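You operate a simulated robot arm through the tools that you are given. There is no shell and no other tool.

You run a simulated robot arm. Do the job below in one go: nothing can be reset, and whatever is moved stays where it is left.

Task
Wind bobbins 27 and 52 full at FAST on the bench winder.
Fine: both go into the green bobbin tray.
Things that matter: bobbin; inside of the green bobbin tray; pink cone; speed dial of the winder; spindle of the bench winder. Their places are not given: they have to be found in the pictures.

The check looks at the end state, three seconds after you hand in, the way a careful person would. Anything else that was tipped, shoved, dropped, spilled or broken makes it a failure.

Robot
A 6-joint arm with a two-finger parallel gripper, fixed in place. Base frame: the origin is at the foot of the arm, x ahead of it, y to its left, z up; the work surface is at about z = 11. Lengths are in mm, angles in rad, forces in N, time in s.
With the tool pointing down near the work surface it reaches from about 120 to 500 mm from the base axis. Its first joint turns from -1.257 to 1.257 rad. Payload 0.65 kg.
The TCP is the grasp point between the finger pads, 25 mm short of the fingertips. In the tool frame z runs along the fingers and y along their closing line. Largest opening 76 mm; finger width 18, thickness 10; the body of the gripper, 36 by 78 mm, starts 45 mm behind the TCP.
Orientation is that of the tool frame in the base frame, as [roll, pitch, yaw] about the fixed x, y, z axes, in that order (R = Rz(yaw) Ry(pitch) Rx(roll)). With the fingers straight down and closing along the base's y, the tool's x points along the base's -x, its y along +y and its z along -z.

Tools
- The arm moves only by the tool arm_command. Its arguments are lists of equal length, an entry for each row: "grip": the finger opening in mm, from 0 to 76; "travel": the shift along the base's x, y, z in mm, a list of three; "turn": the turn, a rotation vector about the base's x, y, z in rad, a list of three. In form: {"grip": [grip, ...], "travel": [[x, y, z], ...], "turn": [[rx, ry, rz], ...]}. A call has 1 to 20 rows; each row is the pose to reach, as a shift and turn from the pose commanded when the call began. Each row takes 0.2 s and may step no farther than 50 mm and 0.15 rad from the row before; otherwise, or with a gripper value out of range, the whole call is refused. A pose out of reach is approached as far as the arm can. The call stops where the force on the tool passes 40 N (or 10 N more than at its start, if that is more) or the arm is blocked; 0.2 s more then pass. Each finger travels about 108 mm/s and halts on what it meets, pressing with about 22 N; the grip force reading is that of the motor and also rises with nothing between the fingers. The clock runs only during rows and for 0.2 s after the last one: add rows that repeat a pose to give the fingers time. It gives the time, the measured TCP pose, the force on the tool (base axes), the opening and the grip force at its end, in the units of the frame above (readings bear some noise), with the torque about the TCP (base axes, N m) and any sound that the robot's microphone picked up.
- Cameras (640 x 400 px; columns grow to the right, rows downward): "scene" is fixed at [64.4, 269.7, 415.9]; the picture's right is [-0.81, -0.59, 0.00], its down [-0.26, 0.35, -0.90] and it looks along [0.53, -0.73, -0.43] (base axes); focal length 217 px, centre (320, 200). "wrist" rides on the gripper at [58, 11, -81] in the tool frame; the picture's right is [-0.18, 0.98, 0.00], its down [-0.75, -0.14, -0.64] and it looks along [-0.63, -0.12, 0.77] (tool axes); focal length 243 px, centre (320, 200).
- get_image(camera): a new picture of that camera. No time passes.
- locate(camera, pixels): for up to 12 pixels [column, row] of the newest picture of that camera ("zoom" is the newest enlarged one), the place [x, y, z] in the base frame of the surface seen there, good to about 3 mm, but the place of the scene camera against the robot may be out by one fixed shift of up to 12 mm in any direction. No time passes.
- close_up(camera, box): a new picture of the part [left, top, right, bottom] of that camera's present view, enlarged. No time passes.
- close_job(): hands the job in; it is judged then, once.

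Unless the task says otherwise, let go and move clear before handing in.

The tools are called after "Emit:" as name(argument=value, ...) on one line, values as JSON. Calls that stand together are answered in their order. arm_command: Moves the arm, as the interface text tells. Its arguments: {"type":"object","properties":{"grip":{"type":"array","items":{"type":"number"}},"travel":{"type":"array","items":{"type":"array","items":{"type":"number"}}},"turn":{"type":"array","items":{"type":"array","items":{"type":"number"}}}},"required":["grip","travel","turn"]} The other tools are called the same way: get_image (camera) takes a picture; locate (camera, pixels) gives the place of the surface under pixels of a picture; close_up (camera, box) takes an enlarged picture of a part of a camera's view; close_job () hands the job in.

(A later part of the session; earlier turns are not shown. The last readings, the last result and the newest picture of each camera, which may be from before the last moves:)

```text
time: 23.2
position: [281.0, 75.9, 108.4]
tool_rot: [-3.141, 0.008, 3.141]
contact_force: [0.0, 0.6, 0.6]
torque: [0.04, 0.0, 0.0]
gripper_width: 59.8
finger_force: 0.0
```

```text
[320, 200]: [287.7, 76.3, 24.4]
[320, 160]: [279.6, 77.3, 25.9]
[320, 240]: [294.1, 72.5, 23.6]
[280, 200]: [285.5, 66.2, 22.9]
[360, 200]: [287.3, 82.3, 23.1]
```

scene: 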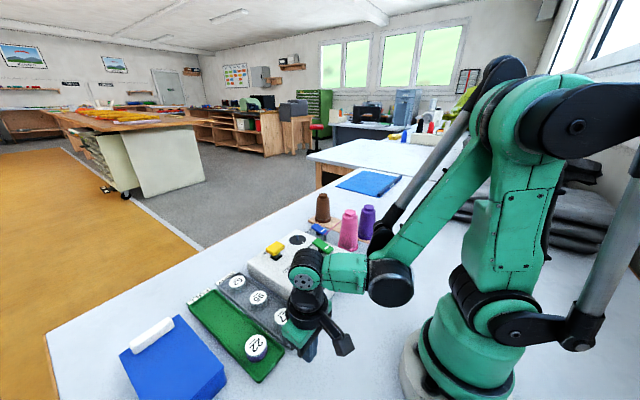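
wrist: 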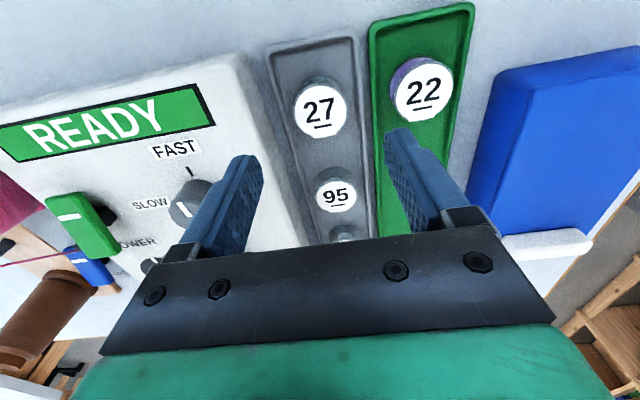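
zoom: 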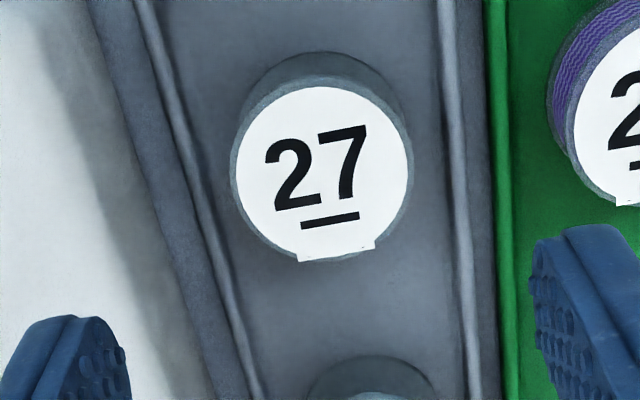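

The bobbin's top centre at zoom (321,168) matches the tool axis to within 1 px. I'll descend with a 46 mm opening to just above the rim, squeeze along y to centre it, then reopen and rise.

Emit:
arm_command(grip=[46, 46, 46, 46, 46, 46, 38, 30, 30, 30], travel=[[0, 0.5, -15], [0, 0.5, -30], [0, 0.5, -45], [0, 0.5, -58], [0, 0.5, -66], [0, 0.5, -70], [0, 0.5, -70], [0, 0.5, -70], [0, 0.5, -70], [0, 0.5, -70]], turn=[[0, 0, 0], [0, 0, 0], [0, 0, 0], [0, 0, 0], [0, 0, 0], [0, 0, 0], [0, 0, 0], [0, 0, 0], [0, 0, 0], [0, 0, 0]])

Emit:
get_image(camera="wrist")

Emit:
close_up(camera="scene", box=[210, 240, 350, 360])

```text
time: 25.4
position: [281.1, 74.9, 40.7]
tool_rot: [3.141, 0.007, -3.141]
contact_force: [-0.1, -0.7, -0.6]
torque: [-0.02, -0.01, 0.04]
gripper_width: 36.5
finger_force: 21.8
```

```text
taken
```

wrist: 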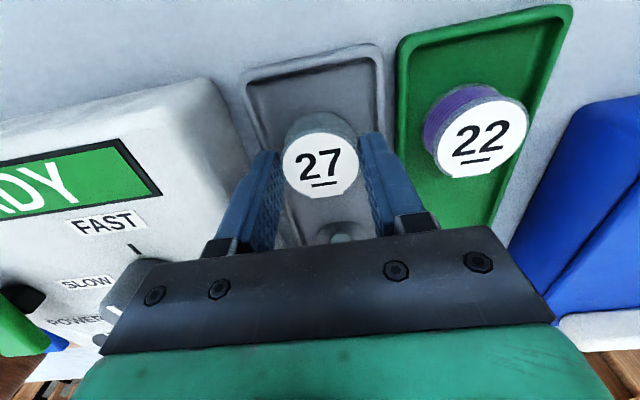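

```text
3.33 times, centred on (280, 300) of scene
```

zoom: 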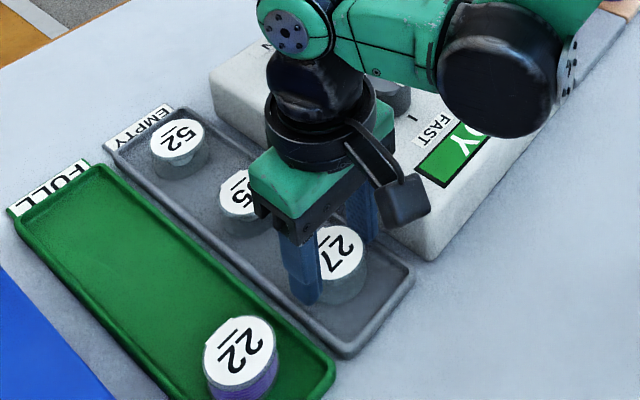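

The squeeze along y closed at 36.5 mm, so the bobbin is centred in y. I'll open, rise above it, turn the wrist by -90° so the fingers close along x (to hold both flanges inside the tray), and check the view.

Emit:
arm_command(grip=[46, 46, 46, 46, 46, 46, 46, 46, 46, 46, 46, 46, 46, 46, 46], travel=[[0, 0, 0], [0, 0, 0], [0, 0, 20], [0, 0, 45], [0, 0, 45], [0, 0, 45], [0, 0, 45], [0, 0, 45], [0, 0, 45], [0, 0, 45], [0, 0, 45], [0, 0, 45], [0, 0, 45], [0, 0, 45], [0, 0, 45]], turn=[[0, 0, 0], [0, 0, 0], [0, 0, 0], [0, 0, -0.14], [0, 0, -0.28], [0, 0, -0.42], [0, 0, -0.56], [0, 0, -0.7], [0, 0, -0.84], [0, 0, -0.98], [0, 0, -1.12], [0, 0, -1.26], [0, 0, -1.4], [0, 0, -1.54], [0, 0, -1.571]])

Emit:
get_image(camera="wrist")

Emit:
close_up(camera="scene", box=[210, 220, 350, 360])

```text
time: 28.6
position: [280.3, 76.3, 84.2]
tool_rot: [-3.14, 0.006, 1.569]
contact_force: [0.2, 0.0, 0.5]
torque: [0.0, 0.02, 0.03]
gripper_width: 45.7
finger_force: 0.0
```

```text
taken
```

wrist: 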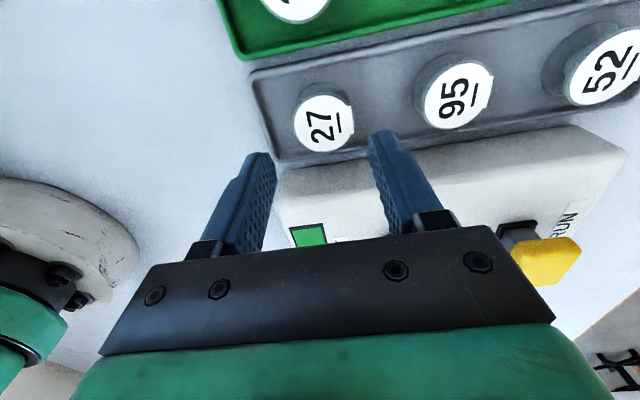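

```text
2.86 times, centred on (280, 290) of scene
```

zoom: 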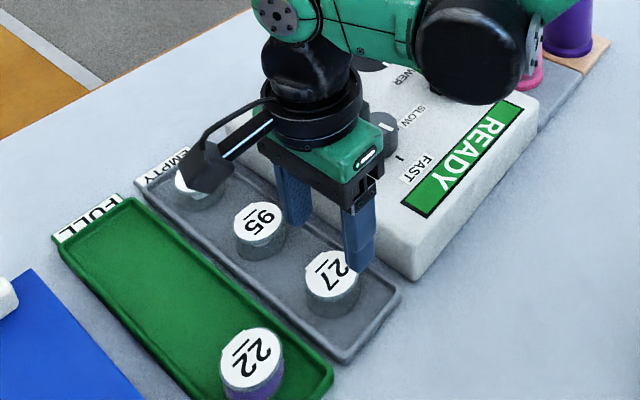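

Emit:
close_up(camera="wrist", box=[260, 70, 380, 190])

Emit:
locate(camera="zoom", pixels=[[320, 210], [245, 210], [410, 200], [320, 120], [325, 295], [180, 300], [200, 250], [100, 100]])

```text
3.33 times, centred on (320, 130) of wrist
```

zoom: 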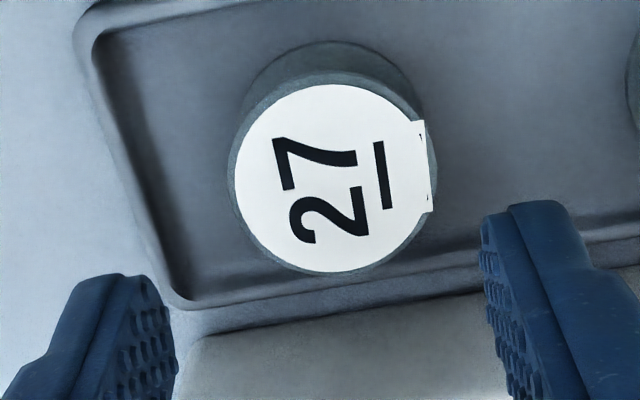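

```text
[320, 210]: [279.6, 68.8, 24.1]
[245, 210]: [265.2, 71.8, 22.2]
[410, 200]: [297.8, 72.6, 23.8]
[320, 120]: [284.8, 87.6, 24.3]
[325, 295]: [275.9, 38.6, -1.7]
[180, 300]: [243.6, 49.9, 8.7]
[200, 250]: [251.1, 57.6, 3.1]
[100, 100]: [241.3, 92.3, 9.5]
```

The 27's top centre at zoom (332,175) is about 2 mm +x of the tool axis. I'll shift +2 mm, narrow the opening to 43 so the near finger clears the tray's end wall, and descend to tips at z≈5.

Emit:
arm_command(grip=[43, 43, 43, 43, 43, 43, 43, 43], travel=[[2, 0.5, 0], [2, 0.5, -12], [2, 0.5, -24], [2, 0.5, -32], [2, 0.5, -40], [2, 0.5, -46], [2, 0.5, -50], [2, 0.5, -53]], turn=[[0, 0, 0], [0, 0, 0], [0, 0, 0], [0, 0, 0], [0, 0, 0], [0, 0, 0], [0, 0, 0], [0, 0, 0]])

Emit:
get_image(camera="wrist")

Emit:
close_up(camera="scene", box=[210, 240, 350, 380])

```text
time: 30.4
position: [282.6, 75.2, 31.8]
tool_rot: [3.14, 0.007, 1.569]
contact_force: [-0.3, 0.5, 0.4]
torque: [-0.02, 0.0, 0.03]
gripper_width: 43.1
finger_force: 0.0
```

```text
taken
```

wrist: 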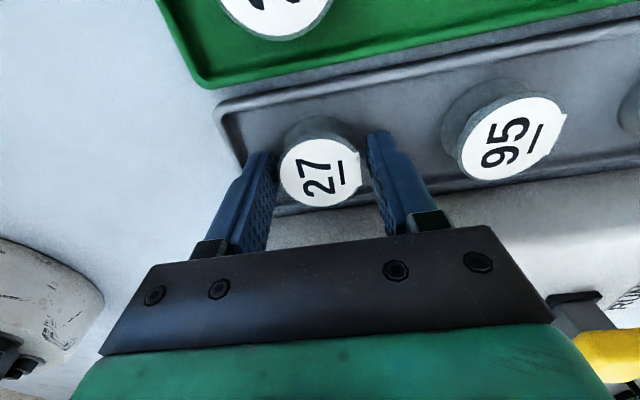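

```text
2.86 times, centred on (280, 310) of scene
```

zoom: 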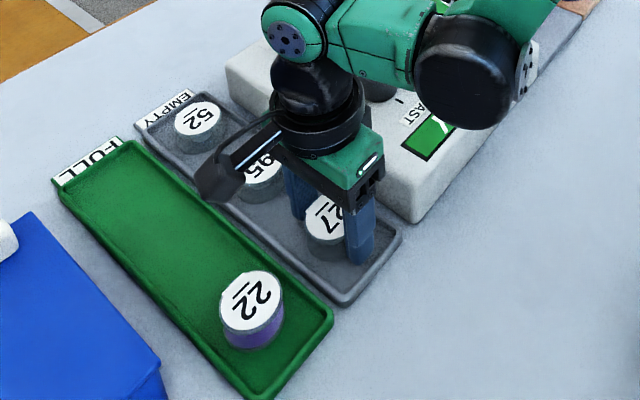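

The fingers straddle bobbin 27 inside the tray with no contact. I'll close, wait, and lift a little to check the hold.

Emit:
arm_command(grip=[34, 28, 28, 28, 28, 28, 28], travel=[[0, 0, 0], [0, 0, 0], [0, 0, 0], [0, 0, 0], [0, 0, 10], [0, 0, 25], [0, 0, 40]], turn=[[0, 0, 0], [0, 0, 0], [0, 0, 0], [0, 0, 0], [0, 0, 0], [0, 0, 0], [0, 0, 0]])

Emit:
get_image(camera="wrist")

Emit:
close_up(camera="scene", box=[210, 220, 350, 360])

```text
time: 32.0
position: [282.3, 75.4, 70.7]
tool_rot: [-3.14, 0.007, 1.571]
contact_force: [-0.3, 0.4, -0.1]
torque: [-0.02, -0.03, 0.01]
gripper_width: 27.9
finger_force: 0.1
```

```text
taken
```

wrist: 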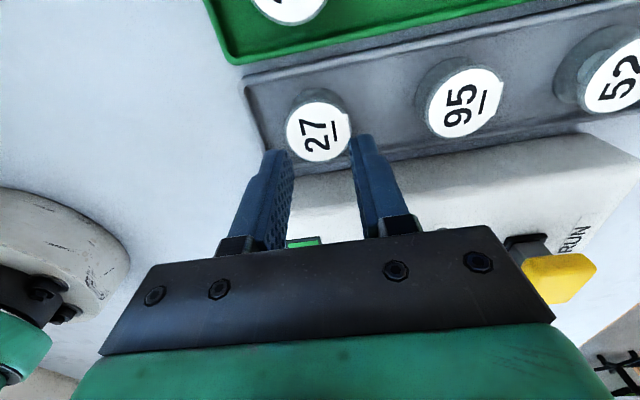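

```text
2.86 times, centred on (280, 290) of scene
```

zoom: 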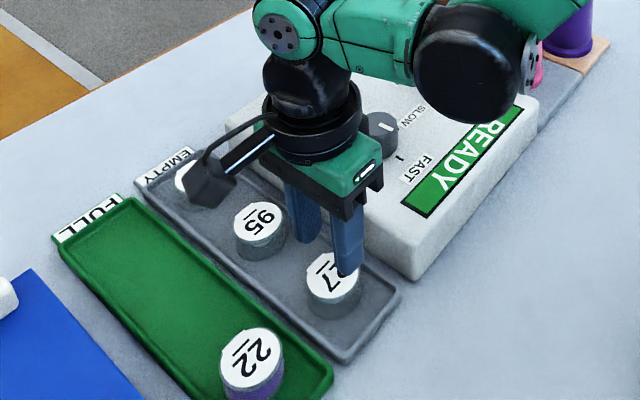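

The gripper closed to 28 with no force, and bobbin 27 at wrist (318,130) is still in the tray, so it slipped out or wasn't held. I'll look closely at it.

Emit:
close_up(camera="wrist", box=[250, 70, 390, 190])

Emit:
locate(camera="zoom", pixels=[[310, 210], [240, 210], [395, 200], [310, 120], [325, 290], [150, 150]])

Emit:
close_up(camera="scene", box=[260, 290, 310, 340])

```text
3.33 times, centred on (320, 130) of wrist
```

zoom: 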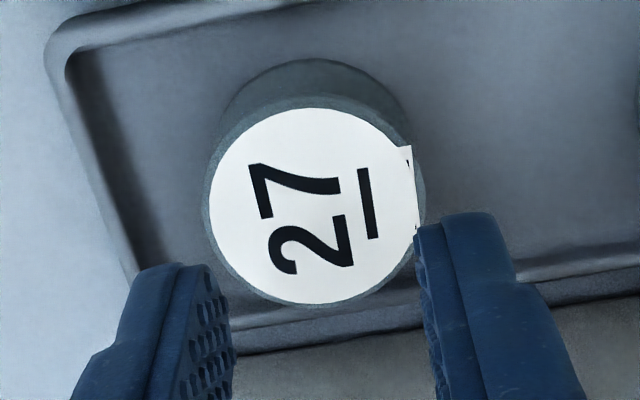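

```text
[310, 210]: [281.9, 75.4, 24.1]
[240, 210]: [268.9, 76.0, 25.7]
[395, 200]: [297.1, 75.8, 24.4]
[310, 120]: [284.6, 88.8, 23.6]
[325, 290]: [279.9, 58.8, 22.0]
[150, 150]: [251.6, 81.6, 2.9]
```

```text
8.00 times, centred on (285, 315) of scene
```

zoom: 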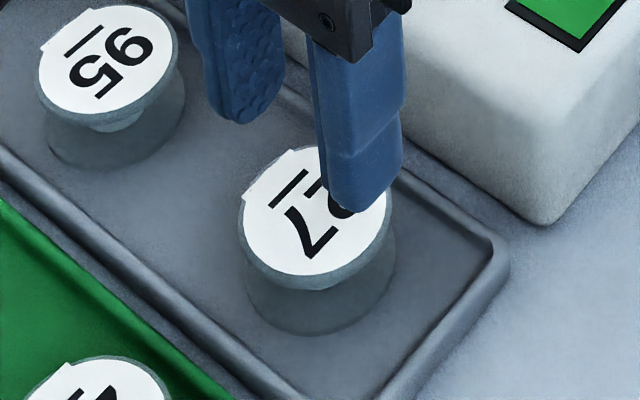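

Bobbin 27 stands upright at (282,75), undisturbed. I'll go back down a touch lower, close fully and read the grip before lifting.

Emit:
arm_command(grip=[43, 43, 43, 43, 43, 43, 43, 30, 15, 15, 15, 15], travel=[[0, 0, 0], [0, 0, 0], [0, 0, -10], [0, 0, -22], [0, 0, -32], [0, 0, -38], [0, 0, -40.5], [0, 0, -40.5], [0, 0, -40.5], [0, 0, -40.5], [0, 0, -40.5], [0, 0, -40.5]], turn=[[0, 0, 0], [0, 0, 0], [0, 0, 0], [0, 0, 0], [0, 0, 0], [0, 0, 0], [0, 0, 0], [0, 0, 0], [0, 0, 0], [0, 0, 0], [0, 0, 0], [0, 0, 0]])

Emit:
close_up(camera="wrist", box=[230, 80, 410, 240])

Emit:
close_up(camera="scene", box=[250, 280, 320, 350])

```text
time: 34.6
position: [282.4, 75.7, 30.1]
tool_rot: [3.141, 0.007, 1.573]
contact_force: [0.0, 0.7, 3.1]
torque: [0.05, 0.1, 0.01]
gripper_width: 36.7
finger_force: 22.0
```

```text
2.50 times, centred on (320, 160) of wrist
```

zoom: 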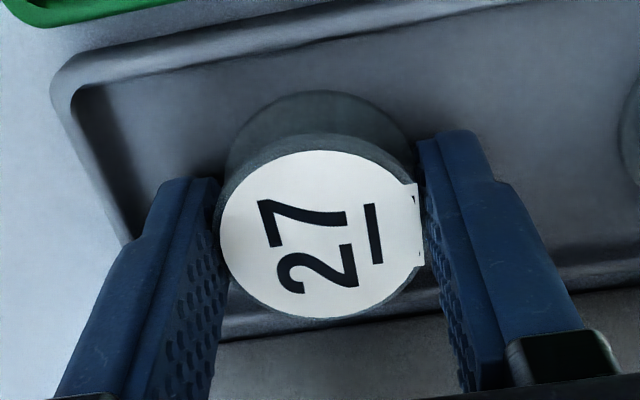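

```text
5.71 times, centred on (285, 315) of scene
```

zoom: 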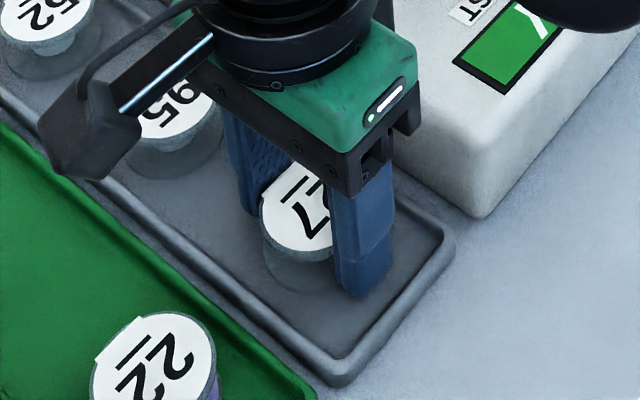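

The fingers hold the bobbin at 36.7 mm with 22 N. I'll lift slowly by 8 mm and check whether the hold persists.

Emit:
arm_command(grip=[15, 15, 15, 15], travel=[[0, 0, 2], [0, 0, 4], [0, 0, 6], [0, 0, 8]], turn=[[0, 0, 0], [0, 0, 0], [0, 0, 0], [0, 0, 0]])

Emit:
close_up(camera="wrist", box=[230, 80, 410, 240])

Emit:
close_up(camera="scene", box=[250, 280, 320, 350])

```text
time: 35.6
position: [283.6, 75.3, 39.1]
tool_rot: [3.14, 0.008, 1.57]
contact_force: [-1.4, 0.4, 0.7]
torque: [0.03, 0.02, 0.02]
gripper_width: 36.5
finger_force: 22.5
```

```text
2.50 times, centred on (320, 160) of wrist
```

zoom: 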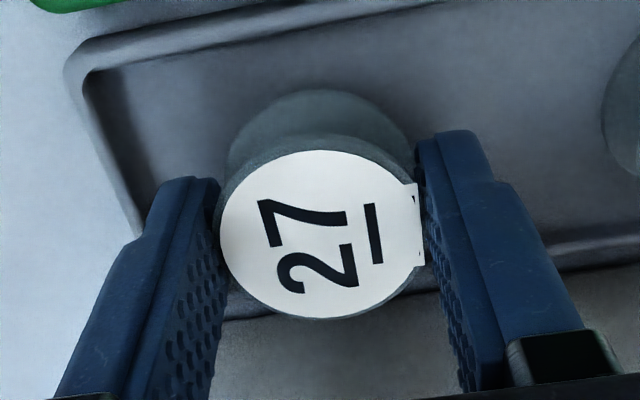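

```text
5.71 times, centred on (285, 315) of scene
```

zoom: 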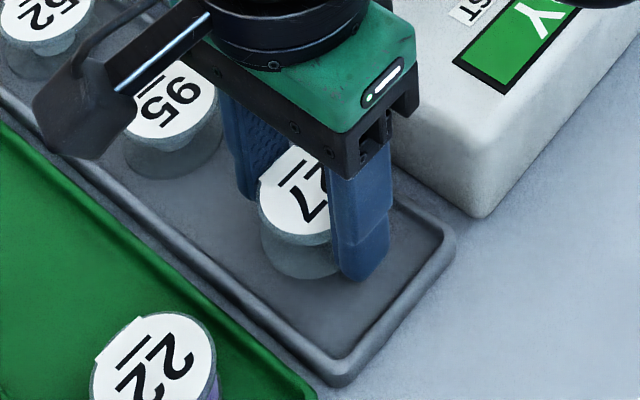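

The bobbin is now held and rises with the fingers (same place in the wrist view, clear of the tray). I'll keep lifting gently.

Emit:
arm_command(grip=[15, 15, 15, 15, 15, 15, 15, 15, 15, 15], travel=[[0, 0, 5], [0, 0, 12], [0, 0, 21], [0, 0, 31], [0, 0, 42], [0, 0, 53], [0, 0, 64], [0, 0, 75], [0, 0, 84], [0, 0, 90]], turn=[[0, 0, 0], [0, 0, 0], [0, 0, 0], [0, 0, 0], [0, 0, 0], [0, 0, 0], [0, 0, 0], [0, 0, 0], [0, 0, 0], [0, 0, 0]])

Emit:
close_up(camera="wrist", box=[230, 80, 410, 240])

```text
time: 37.8
position: [284.2, 75.5, 130.7]
tool_rot: [-3.141, 0.007, 1.571]
contact_force: [-0.4, -0.1, 0.6]
torque: [0.01, -0.02, 0.03]
gripper_width: 36.5
finger_force: 22.0
```

```text
2.50 times, centred on (320, 160) of wrist
```

zoom: 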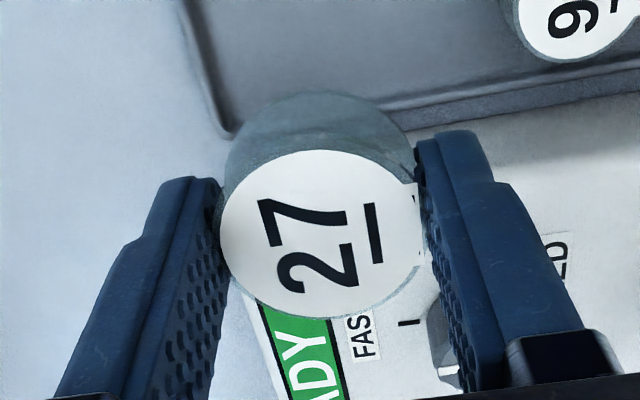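

Bobbin 27 is firmly held and level. I'll carry it at z≈150 over to above the spindle, which I estimate at (405,-109).

Emit:
arm_command(grip=[15, 15, 15, 15, 15, 15, 15, 15, 15, 15, 15, 15, 15, 15, 15, 15], travel=[[4, -6, 5], [12, -18, 10], [20, -31, 15], [28, -43, 19], [36, -55, 19], [44, -68, 19], [53, -80, 19], [61, -92, 19], [69, -105, 19], [77, -117, 19], [85, -129, 19], [93, -142, 19], [101, -154, 19], [109, -167, 19], [117, -179, 19], [121, -185, 19]], turn=[[0, 0, 0], [0, 0, 0], [0, 0, 0], [0, 0, 0], [0, 0, 0], [0, 0, 0], [0, 0, 0], [0, 0, 0], [0, 0, 0], [0, 0, 0], [0, 0, 0], [0, 0, 0], [0, 0, 0], [0, 0, 0], [0, 0, 0], [0, 0, 0]])

Emit:
get_image(camera="wrist")

Emit:
close_up(camera="wrist", box=[260, 60, 380, 180])

Emit:
close_up(camera="scene", box=[240, 140, 380, 290])

```text
time: 41.2
position: [405.4, -109.9, 148.8]
tool_rot: [3.139, 0.007, 1.571]
contact_force: [-0.6, 0.8, 0.1]
torque: [0.0, 0.0, 0.02]
gripper_width: 36.6
finger_force: 21.9
```

```text
taken
```

wrist: 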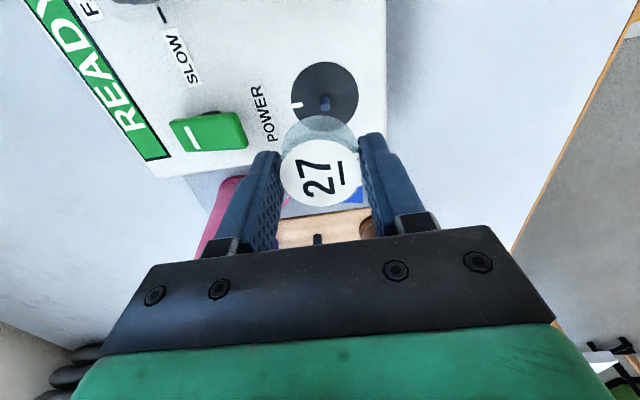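

```text
3.33 times, centred on (320, 120) of wrist
```

zoom: 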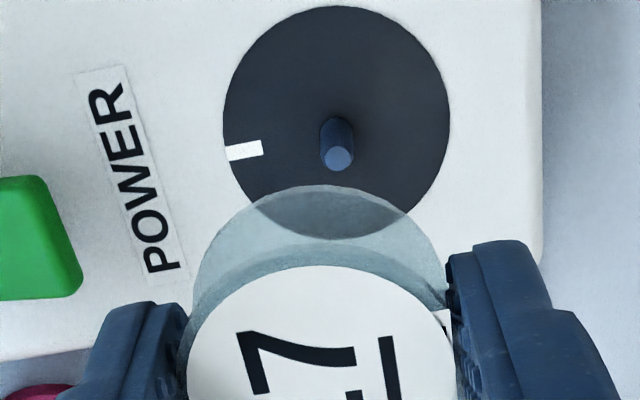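

```text
2.67 times, centred on (310, 215) of scene
```

zoom: 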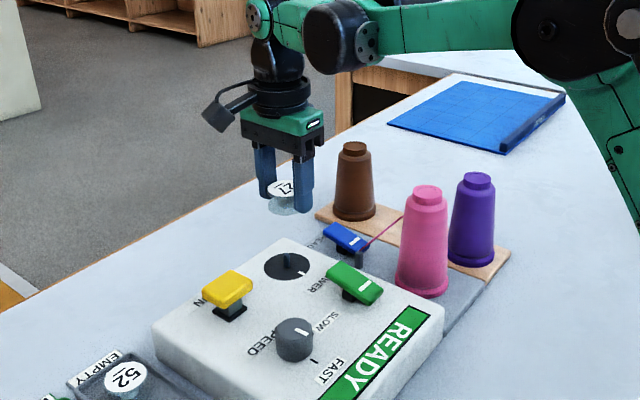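

The pin is visible at zoom (338,157) and the disc centre at about (336,122), a few mm off the tool axis. I'll measure them with locate.

Emit:
locate(camera="zoom", pixels=[[338, 157], [336, 160], [340, 155], [228, 122], [446, 122], [337, 12], [250, 60], [420, 60], [300, 30], [375, 30], [330, 100], [345, 100]])

Emit:
locate(camera="wrist", pixels=[[325, 106], [325, 107], [326, 106], [325, 97], [294, 96], [357, 96], [325, 63], [310, 70], [340, 70], [300, 80], [350, 80], [325, 85]])

```text
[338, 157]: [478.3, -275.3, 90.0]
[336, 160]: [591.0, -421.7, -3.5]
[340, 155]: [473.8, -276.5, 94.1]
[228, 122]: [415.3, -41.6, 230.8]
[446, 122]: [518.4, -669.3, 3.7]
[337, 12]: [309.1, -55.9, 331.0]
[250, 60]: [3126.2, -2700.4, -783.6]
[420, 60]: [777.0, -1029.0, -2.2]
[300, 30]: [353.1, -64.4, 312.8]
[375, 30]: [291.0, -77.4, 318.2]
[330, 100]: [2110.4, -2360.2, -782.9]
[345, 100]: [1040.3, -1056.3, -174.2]
```

```text
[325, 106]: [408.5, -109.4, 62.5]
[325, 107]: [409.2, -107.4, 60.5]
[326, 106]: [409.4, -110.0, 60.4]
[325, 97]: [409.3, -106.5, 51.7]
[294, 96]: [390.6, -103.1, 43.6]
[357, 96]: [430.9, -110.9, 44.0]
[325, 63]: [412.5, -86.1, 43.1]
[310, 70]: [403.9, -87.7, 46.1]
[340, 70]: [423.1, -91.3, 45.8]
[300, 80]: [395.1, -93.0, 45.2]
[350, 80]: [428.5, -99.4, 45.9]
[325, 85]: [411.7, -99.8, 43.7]
```

In this view the pin is at about (409.2,-109), roughly 4 mm +x of the tool axis. The sideways direction of the image is the reliable one. I'll shift +4 mm in x and +0.7 in y and look again.

Emit:
arm_command(grip=[15, 15, 15], travel=[[2, 0.4, 0], [4, 0.7, 0], [4, 0.7, 0]], turn=[[0, 0, 0], [0, 0, 0], [0, 0, 0]])

Emit:
get_image(camera="wrist")

Emit:
close_up(camera="wrist", box=[270, 60, 370, 220])

Emit:
locate(camera="wrist", pixels=[[319, 106], [319, 107], [320, 106], [320, 173], [290, 173], [350, 173], [320, 160], [320, 185], [305, 190], [335, 190], [310, 155], [330, 155]])

```text
time: 42.0
position: [408.8, -109.0, 149.1]
tool_rot: [3.14, 0.008, 1.571]
contact_force: [-0.4, 0.3, -0.7]
torque: [0.04, 0.0, -0.01]
gripper_width: 36.3
finger_force: 21.7
```

```text
taken
```

wrist: 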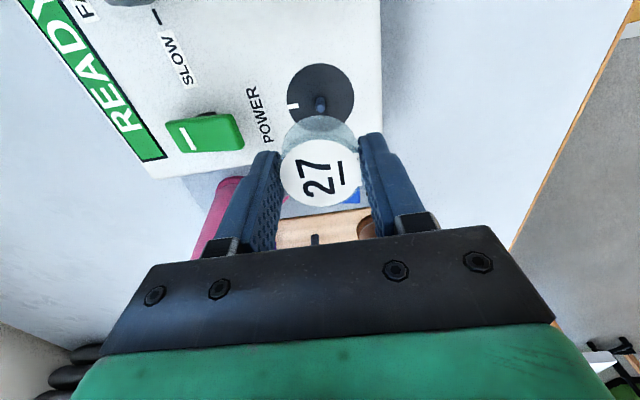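

```text
2.50 times, centred on (320, 140) of wrist
```

zoom: 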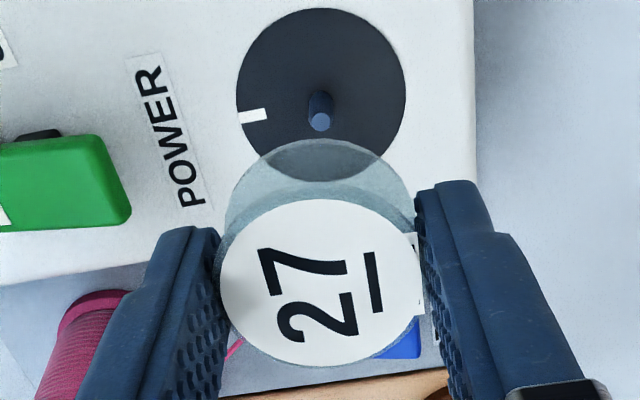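

```text
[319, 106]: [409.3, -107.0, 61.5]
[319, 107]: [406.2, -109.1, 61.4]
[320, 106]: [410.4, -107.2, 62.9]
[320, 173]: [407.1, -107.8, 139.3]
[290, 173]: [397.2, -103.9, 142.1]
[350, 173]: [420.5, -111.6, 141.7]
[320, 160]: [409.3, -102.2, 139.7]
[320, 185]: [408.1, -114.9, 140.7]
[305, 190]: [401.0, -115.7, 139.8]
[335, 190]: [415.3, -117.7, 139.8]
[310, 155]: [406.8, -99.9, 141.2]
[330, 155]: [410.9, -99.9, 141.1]
```

The bobbin centre (wrist 320,173) and the pin (wrist 319.6,108) now both lie on the tool axis to within about 1 mm. I'll descend in stages, first to just above the pin's top.

Emit:
arm_command(grip=[15, 15, 15, 15, 15, 15, 15, 15], travel=[[0, 0, -6], [0, 0, -14], [0, 0, -22], [0, 0, -30], [0, 0, -38], [0, 0, -45], [0, 0, -50], [0, 0, -52]], turn=[[0, 0, 0], [0, 0, 0], [0, 0, 0], [0, 0, 0], [0, 0, 0], [0, 0, 0], [0, 0, 0], [0, 0, 0]])

Emit:
get_image(camera="wrist")

Emit:
close_up(camera="scene", box=[260, 180, 340, 260])

Emit:
close_up(camera="wrist", box=[270, 60, 370, 220])

```text
time: 43.8
position: [408.4, -109.2, 95.3]
tool_rot: [3.141, 0.008, 1.571]
contact_force: [0.6, -0.4, -1.4]
torque: [0.02, 0.0, -0.01]
gripper_width: 36.3
finger_force: 21.6
```

```text
taken
```

wrist: 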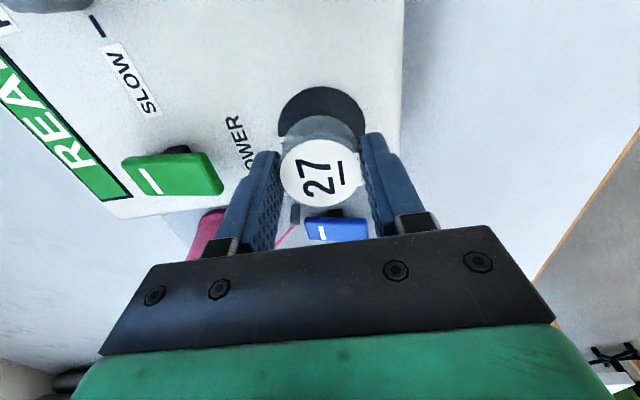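

```text
5.00 times, centred on (300, 220) of scene
```

zoom: 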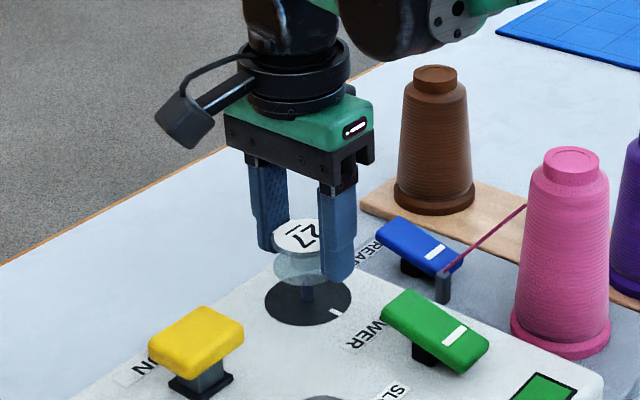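

```text
2.50 times, centred on (320, 140) of wrist
```

zoom: 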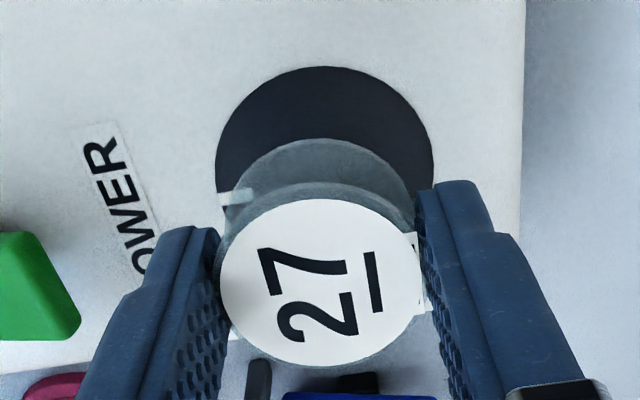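

Emit:
close_up(camera="scene", box=[285, 220, 315, 250])

```text
13.33 times, centred on (300, 235) of scene
```

zoom: 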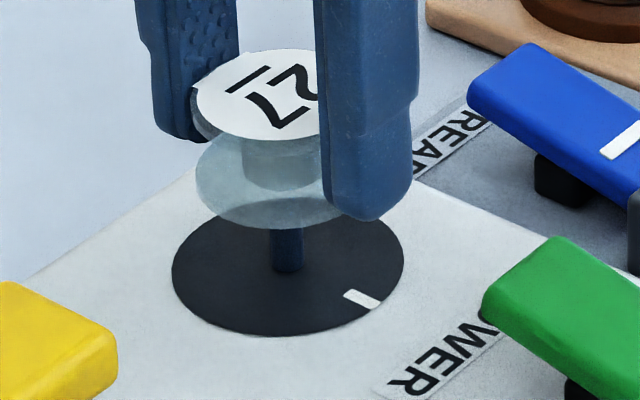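

The bobbin sits right over the pin: the pin at zoom column 287 matches the disc centre at 288, and the bobbin centre projects to about 288. I'll lower it slowly onto the spindle.

Emit:
arm_command(grip=[15, 15, 15, 15, 15, 15, 15], travel=[[0, 0, -2], [0, 0, -4], [0, 0, -6], [0, 0, -8], [0, 0, -10], [0, 0, -12], [0, 0, -13]], turn=[[0, 0, 0], [0, 0, 0], [0, 0, 0], [0, 0, 0], [0, 0, 0], [0, 0, 0], [0, 0, 0]])

Emit:
close_up(camera="scene", box=[285, 220, 315, 250])

```text
time: 45.4
position: [407.7, -109.4, 83.6]
tool_rot: [3.141, 0.007, 1.573]
contact_force: [-0.4, 0.8, -0.9]
torque: [0.02, 0.01, 0.02]
gripper_width: 36.7
finger_force: 22.0
```

```text
13.33 times, centred on (300, 235) of scene
```

zoom: 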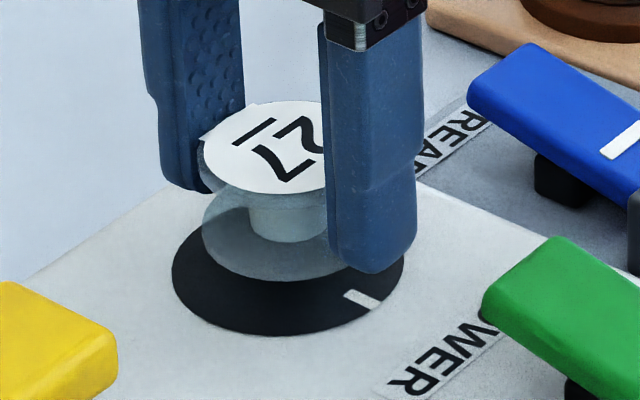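

There's no force and the pin has entered the bobbin. I'll continue lowering to the disc.

Emit:
arm_command(grip=[15, 15, 15, 15, 15], travel=[[0, 0, -2], [0, 0, -4], [0, 0, -6], [0, 0, -7.5], [0, 0, -8.5]], turn=[[0, 0, 0], [0, 0, 0], [0, 0, 0], [0, 0, 0], [0, 0, 0]])

Emit:
close_up(camera="scene", box=[285, 220, 315, 250])

```text
time: 46.6
position: [407.8, -109.8, 76.3]
tool_rot: [3.142, 0.006, 1.571]
contact_force: [-0.9, 0.4, 0.1]
torque: [0.02, -0.02, 0.05]
gripper_width: 36.3
finger_force: 21.7
```

```text
13.33 times, centred on (300, 235) of scene
```

zoom: 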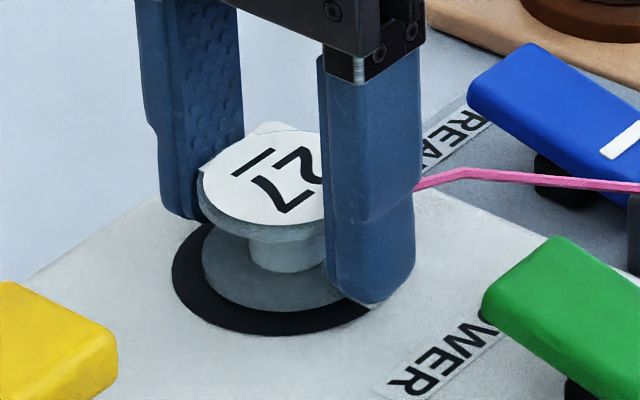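

A pink thread now runs from the guide to the bobbin (zoom 430,180), so the winder has caught it. I'll lower 1 mm more, release, and rise clear.

Emit:
arm_command(grip=[15, 40, 46, 46, 46, 46, 46, 46], travel=[[0, 0, -1], [0, 0, -1], [0, 0, -1], [0, 0, -1], [0, 0, 8], [0, 0, 20], [0, 0, 35], [0, 0, 50]], turn=[[0, 0, 0], [0, 0, 0], [0, 0, 0], [0, 0, 0], [0, 0, 0], [0, 0, 0], [0, 0, 0], [0, 0, 0]])

Emit:
get_image(camera="wrist")

Emit:
get_image(camera="scene")

Emit:
close_up(camera="scene", box=[250, 190, 370, 310])

```text
time: 48.4
position: [408.0, -110.4, 125.8]
tool_rot: [3.14, 0.006, 1.57]
contact_force: [-0.1, 0.2, 0.7]
torque: [0.01, -0.01, -0.03]
gripper_width: 46.0
finger_force: 0.1
```

```text
taken
```

wrist: 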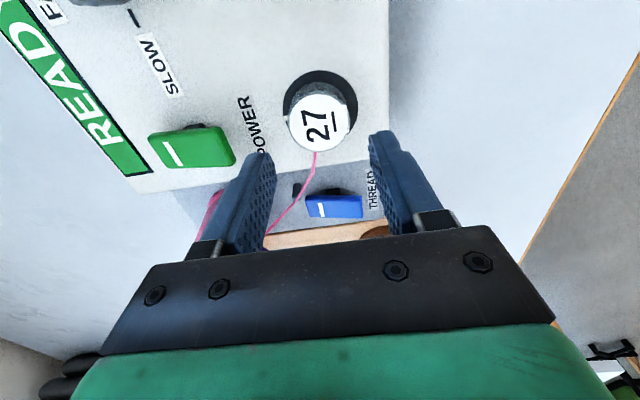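

```text
taken
```

scene: 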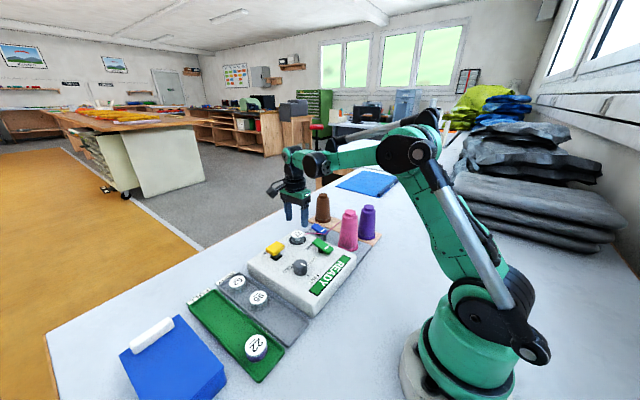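

```text
3.33 times, centred on (310, 250) of scene
```

zoom: 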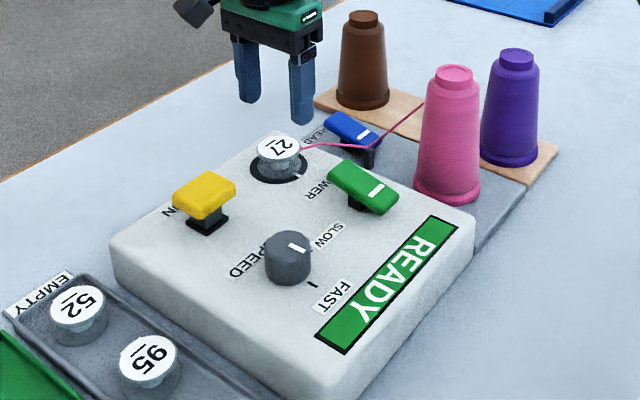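

Bobbin 27 is seated on the spindle with the pink thread attached, and the panel reads READY. I'll study the yellow RUN control before pressing it.

Emit:
close_up(camera="scene", box=[255, 225, 305, 270])

Emit:
arm_command(grip=[40, 20, 0, 0, 0], travel=[[0, 5, 10], [0, 20, 20], [0, 38, 20], [0, 50, 20], [0, 55, 20]], turn=[[0, 0, 0], [0, 0, 0], [0, 0, 0], [0, 0, 0], [0, 0, 0]])

Emit:
get_image(camera="wrist")

```text
8.89 times, centred on (280, 248) of scene
```

zoom: 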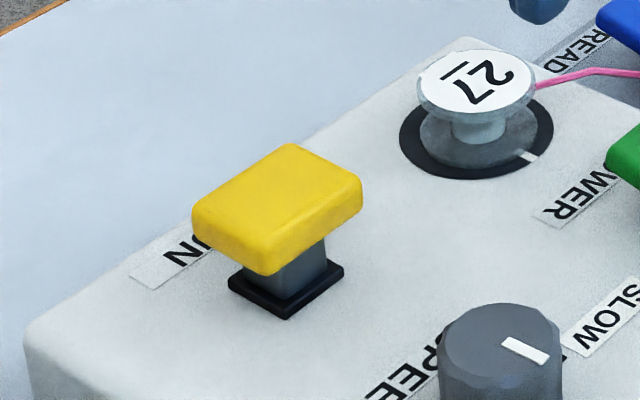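

```text
time: 49.6
position: [408.2, -54.1, 145.6]
tool_rot: [-3.141, 0.009, 1.57]
contact_force: [0.2, 0.4, 0.3]
torque: [0.0, -0.01, 0.01]
gripper_width: 0.3
finger_force: 22.2
```

```text
taken
```

wrist: 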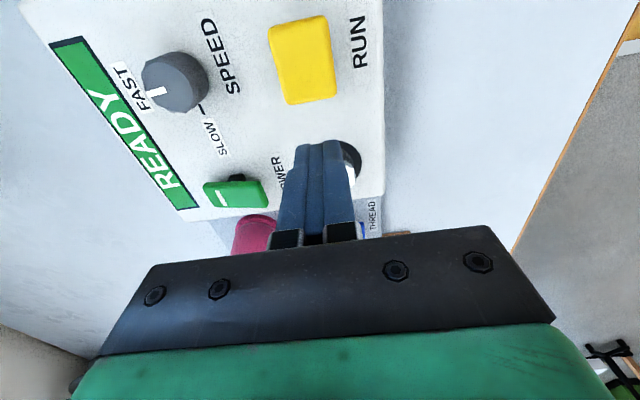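

RUN is a push-button: a yellow cap on a square stem. I'll locate its cap.

Emit:
locate(camera="wrist", pixels=[[303, 60], [275, 30], [325, 20], [285, 98], [334, 92], [300, 20], [310, 95], [280, 65], [330, 55]])

Emit:
close_up(camera="wrist", box=[250, 0, 370, 110])

```text
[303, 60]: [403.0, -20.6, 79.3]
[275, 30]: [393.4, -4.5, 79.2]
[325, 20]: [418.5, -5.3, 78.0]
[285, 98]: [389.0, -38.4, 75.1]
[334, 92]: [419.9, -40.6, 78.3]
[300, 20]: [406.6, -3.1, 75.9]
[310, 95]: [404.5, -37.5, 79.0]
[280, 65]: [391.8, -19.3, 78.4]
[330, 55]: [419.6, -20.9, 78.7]
```

```text
3.64 times, centred on (310, 55) of wrist
```

zoom: 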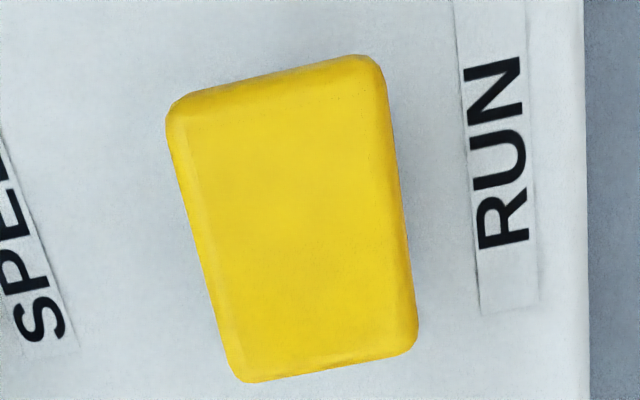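

The cap spans x 390–420 and y -40 to -3, with its top at z≈79. I'll place the closed fingertips above its centre, then press.

Emit:
arm_command(grip=[0, 0, 0, 0, 0, 0], travel=[[-1, 12, 0], [-3, 25, -5], [-3, 33, -15], [-3, 33, -28], [-3, 33, -36], [-3, 33, -38]], turn=[[0, 0, 0], [0, 0, 0], [0, 0, 0], [0, 0, 0], [0, 0, 0], [0, 0, 0]])

Emit:
get_image(camera="wrist")

Emit:
close_up(camera="scene", box=[235, 200, 325, 280])

```text
time: 51.0
position: [405.8, -20.5, 107.5]
tool_rot: [3.139, 0.008, 1.572]
contact_force: [-0.2, -1.1, 0.1]
torque: [-0.01, 0.02, 0.01]
gripper_width: 0.0
finger_force: 22.1
```

```text
taken
```

wrist: 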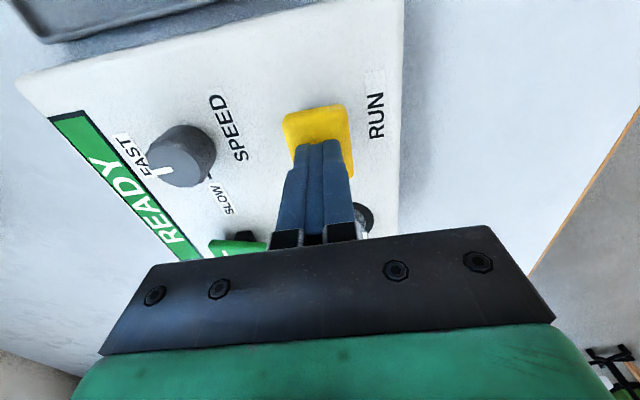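

```text
5.00 times, centred on (280, 240) of scene
```

zoom: 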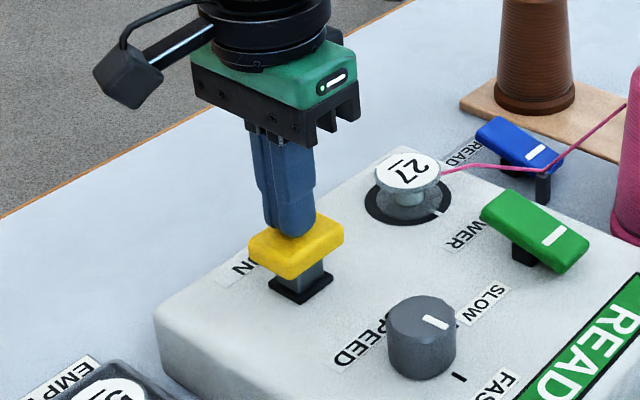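

The fingertips are just above the yellow cap. I'll press down slowly.

Emit:
arm_command(grip=[0, 0, 0, 0, 0, 0, 0], travel=[[0, 0, -2], [0, 0, -4], [0, 0, -5], [0, 0, -6], [0, 0, -7], [0, 0, -8], [0, 0, -9]], turn=[[0, 0, 0], [0, 0, 0], [0, 0, 0], [0, 0, 0], [0, 0, 0], [0, 0, 0], [0, 0, 0]])

Emit:
close_up(camera="scene", box=[235, 200, 355, 310])

```text
time: 52.6
position: [405.0, -20.1, 98.7]
tool_rot: [3.14, 0.006, 1.571]
contact_force: [-0.9, -1.0, 0.8]
torque: [0.0, 0.0, -0.03]
gripper_width: 0.0
finger_force: 21.8
```

```text
3.64 times, centred on (295, 255) of scene
```

zoom: 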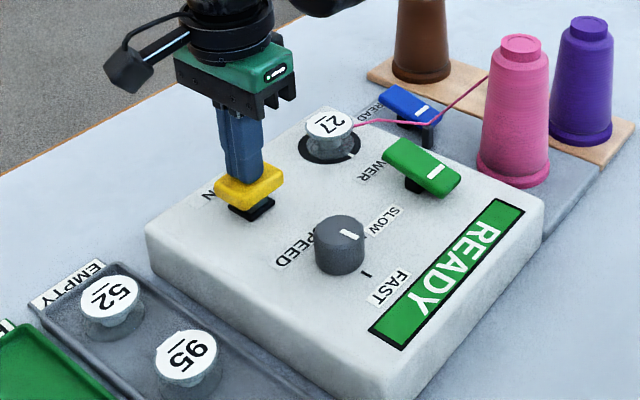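

The cap has moved down with almost no force, and the display still says READY. I'll press further.

Emit:
arm_command(grip=[0, 0, 0, 0, 0], travel=[[0, 0, -1.5], [0, 0, -3], [0, 0, -4.5], [0, 0, -6], [0, 0, -7]], turn=[[0, 0, 0], [0, 0, 0], [0, 0, 0], [0, 0, 0], [0, 0, 0]])

Emit:
close_up(camera="scene", box=[235, 200, 355, 310])

```text
time: 53.8
position: [407.1, -20.1, 90.1]
tool_rot: [3.141, 0.006, 1.57]
contact_force: [0.1, -0.4, -0.8]
torque: [-0.02, -0.03, 0.01]
gripper_width: 0.1
finger_force: 21.7
```

```text
3.64 times, centred on (295, 255) of scene
```

zoom: 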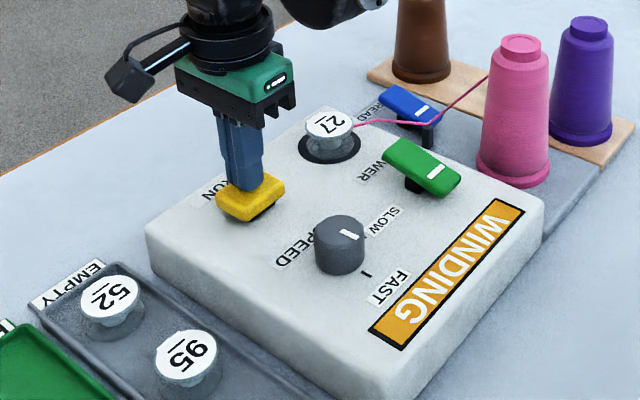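

The panel now shows WINDING in orange. I'll lift off the button and see whether it keeps winding.

Emit:
arm_command(grip=[0, 0, 0], travel=[[0, 0, 6], [0, 0, 14], [0, 0, 22]], turn=[[0, 0, 0], [0, 0, 0], [0, 0, 0]])

Emit:
close_up(camera="scene", box=[235, 200, 355, 310])

Emit:
close_up(camera="scene", box=[285, 220, 315, 250])

```text
time: 54.6
position: [405.4, -20.0, 111.8]
tool_rot: [3.14, 0.009, 1.571]
contact_force: [0.1, -0.5, -0.5]
torque: [-0.01, 0.02, 0.01]
gripper_width: 0.0
finger_force: 21.8
```

```text
3.64 times, centred on (295, 255) of scene
```

zoom: 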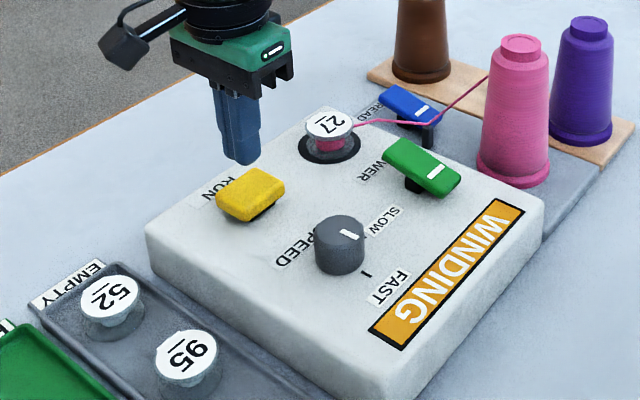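

```text
13.33 times, centred on (300, 235) of scene
```

zoom: 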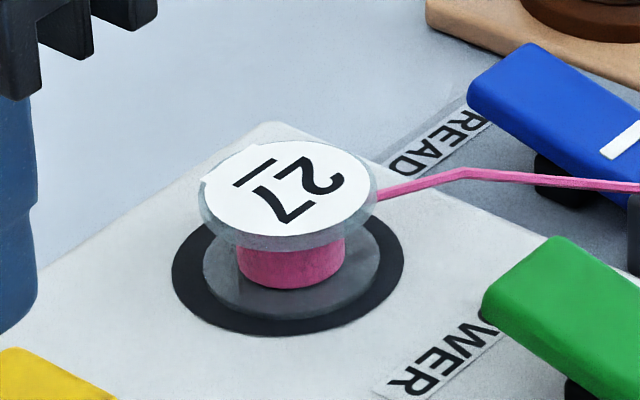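

Winding continues by itself: the button is latched down and pink thread is building on the core at zoom (290,265). I'll hold over the button and poll the display.

Emit:
arm_command(grip=[0, 0, 0, 0], travel=[[0, 0, 0], [0, 0, 0], [0, 0, 0], [0, 0, 0]], turn=[[0, 0, 0], [0, 0, 0], [0, 0, 0], [0, 0, 0]])

Emit:
close_up(camera="scene", box=[255, 215, 355, 305])

```text
time: 55.6
position: [404.8, -20.5, 112.9]
tool_rot: [3.14, 0.007, 1.57]
contact_force: [-0.1, -1.2, -0.8]
torque: [0.0, 0.01, 0.01]
gripper_width: 0.0
finger_force: 22.6
```

```text
4.44 times, centred on (305, 260) of scene
```

zoom: 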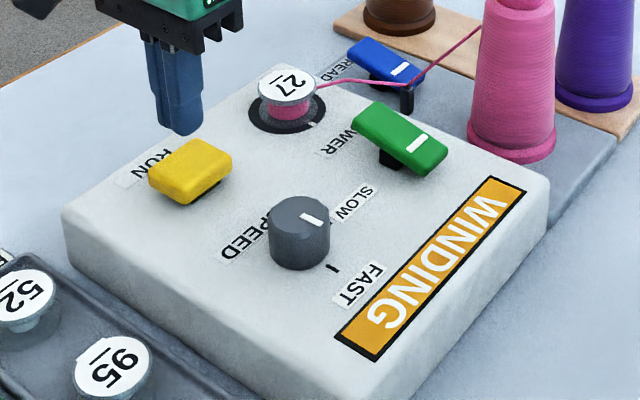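

The machine is still WINDING and the thread is growing. I'll keep polling.

Emit:
arm_command(grip=[0, 0, 0, 0, 0], travel=[[0, 0, -6], [0, 0, -6], [0, 0, -6], [0, 0, -6], [0, 0, -6]], turn=[[0, 0, 0], [0, 0, 0], [0, 0, 0], [0, 0, 0], [0, 0, 0]])

Emit:
close_up(camera="scene", box=[255, 215, 355, 305])

Emit:
close_up(camera="scene", box=[285, 220, 315, 250])

```text
time: 56.8
position: [406.3, -19.3, 106.3]
tool_rot: [3.139, 0.007, 1.57]
contact_force: [-0.2, -0.3, -0.1]
torque: [-0.01, 0.01, 0.02]
gripper_width: 0.0
finger_force: 21.7
```

```text
4.44 times, centred on (305, 260) of scene
```

zoom: 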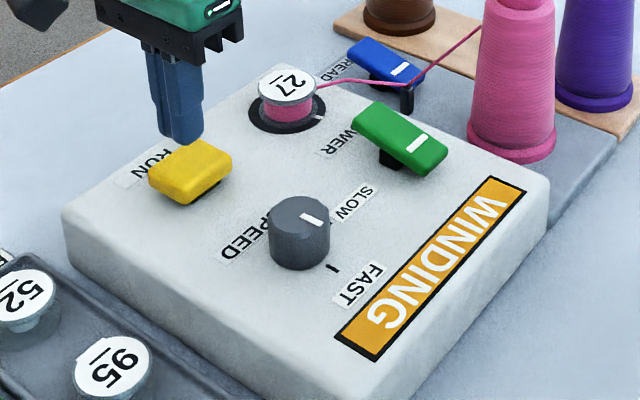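

```text
13.33 times, centred on (300, 235) of scene
```

zoom: 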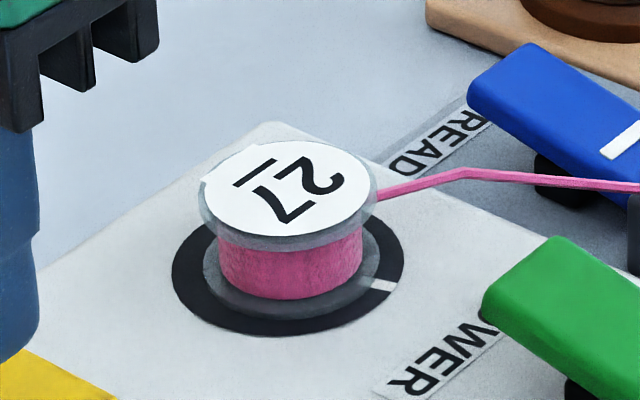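

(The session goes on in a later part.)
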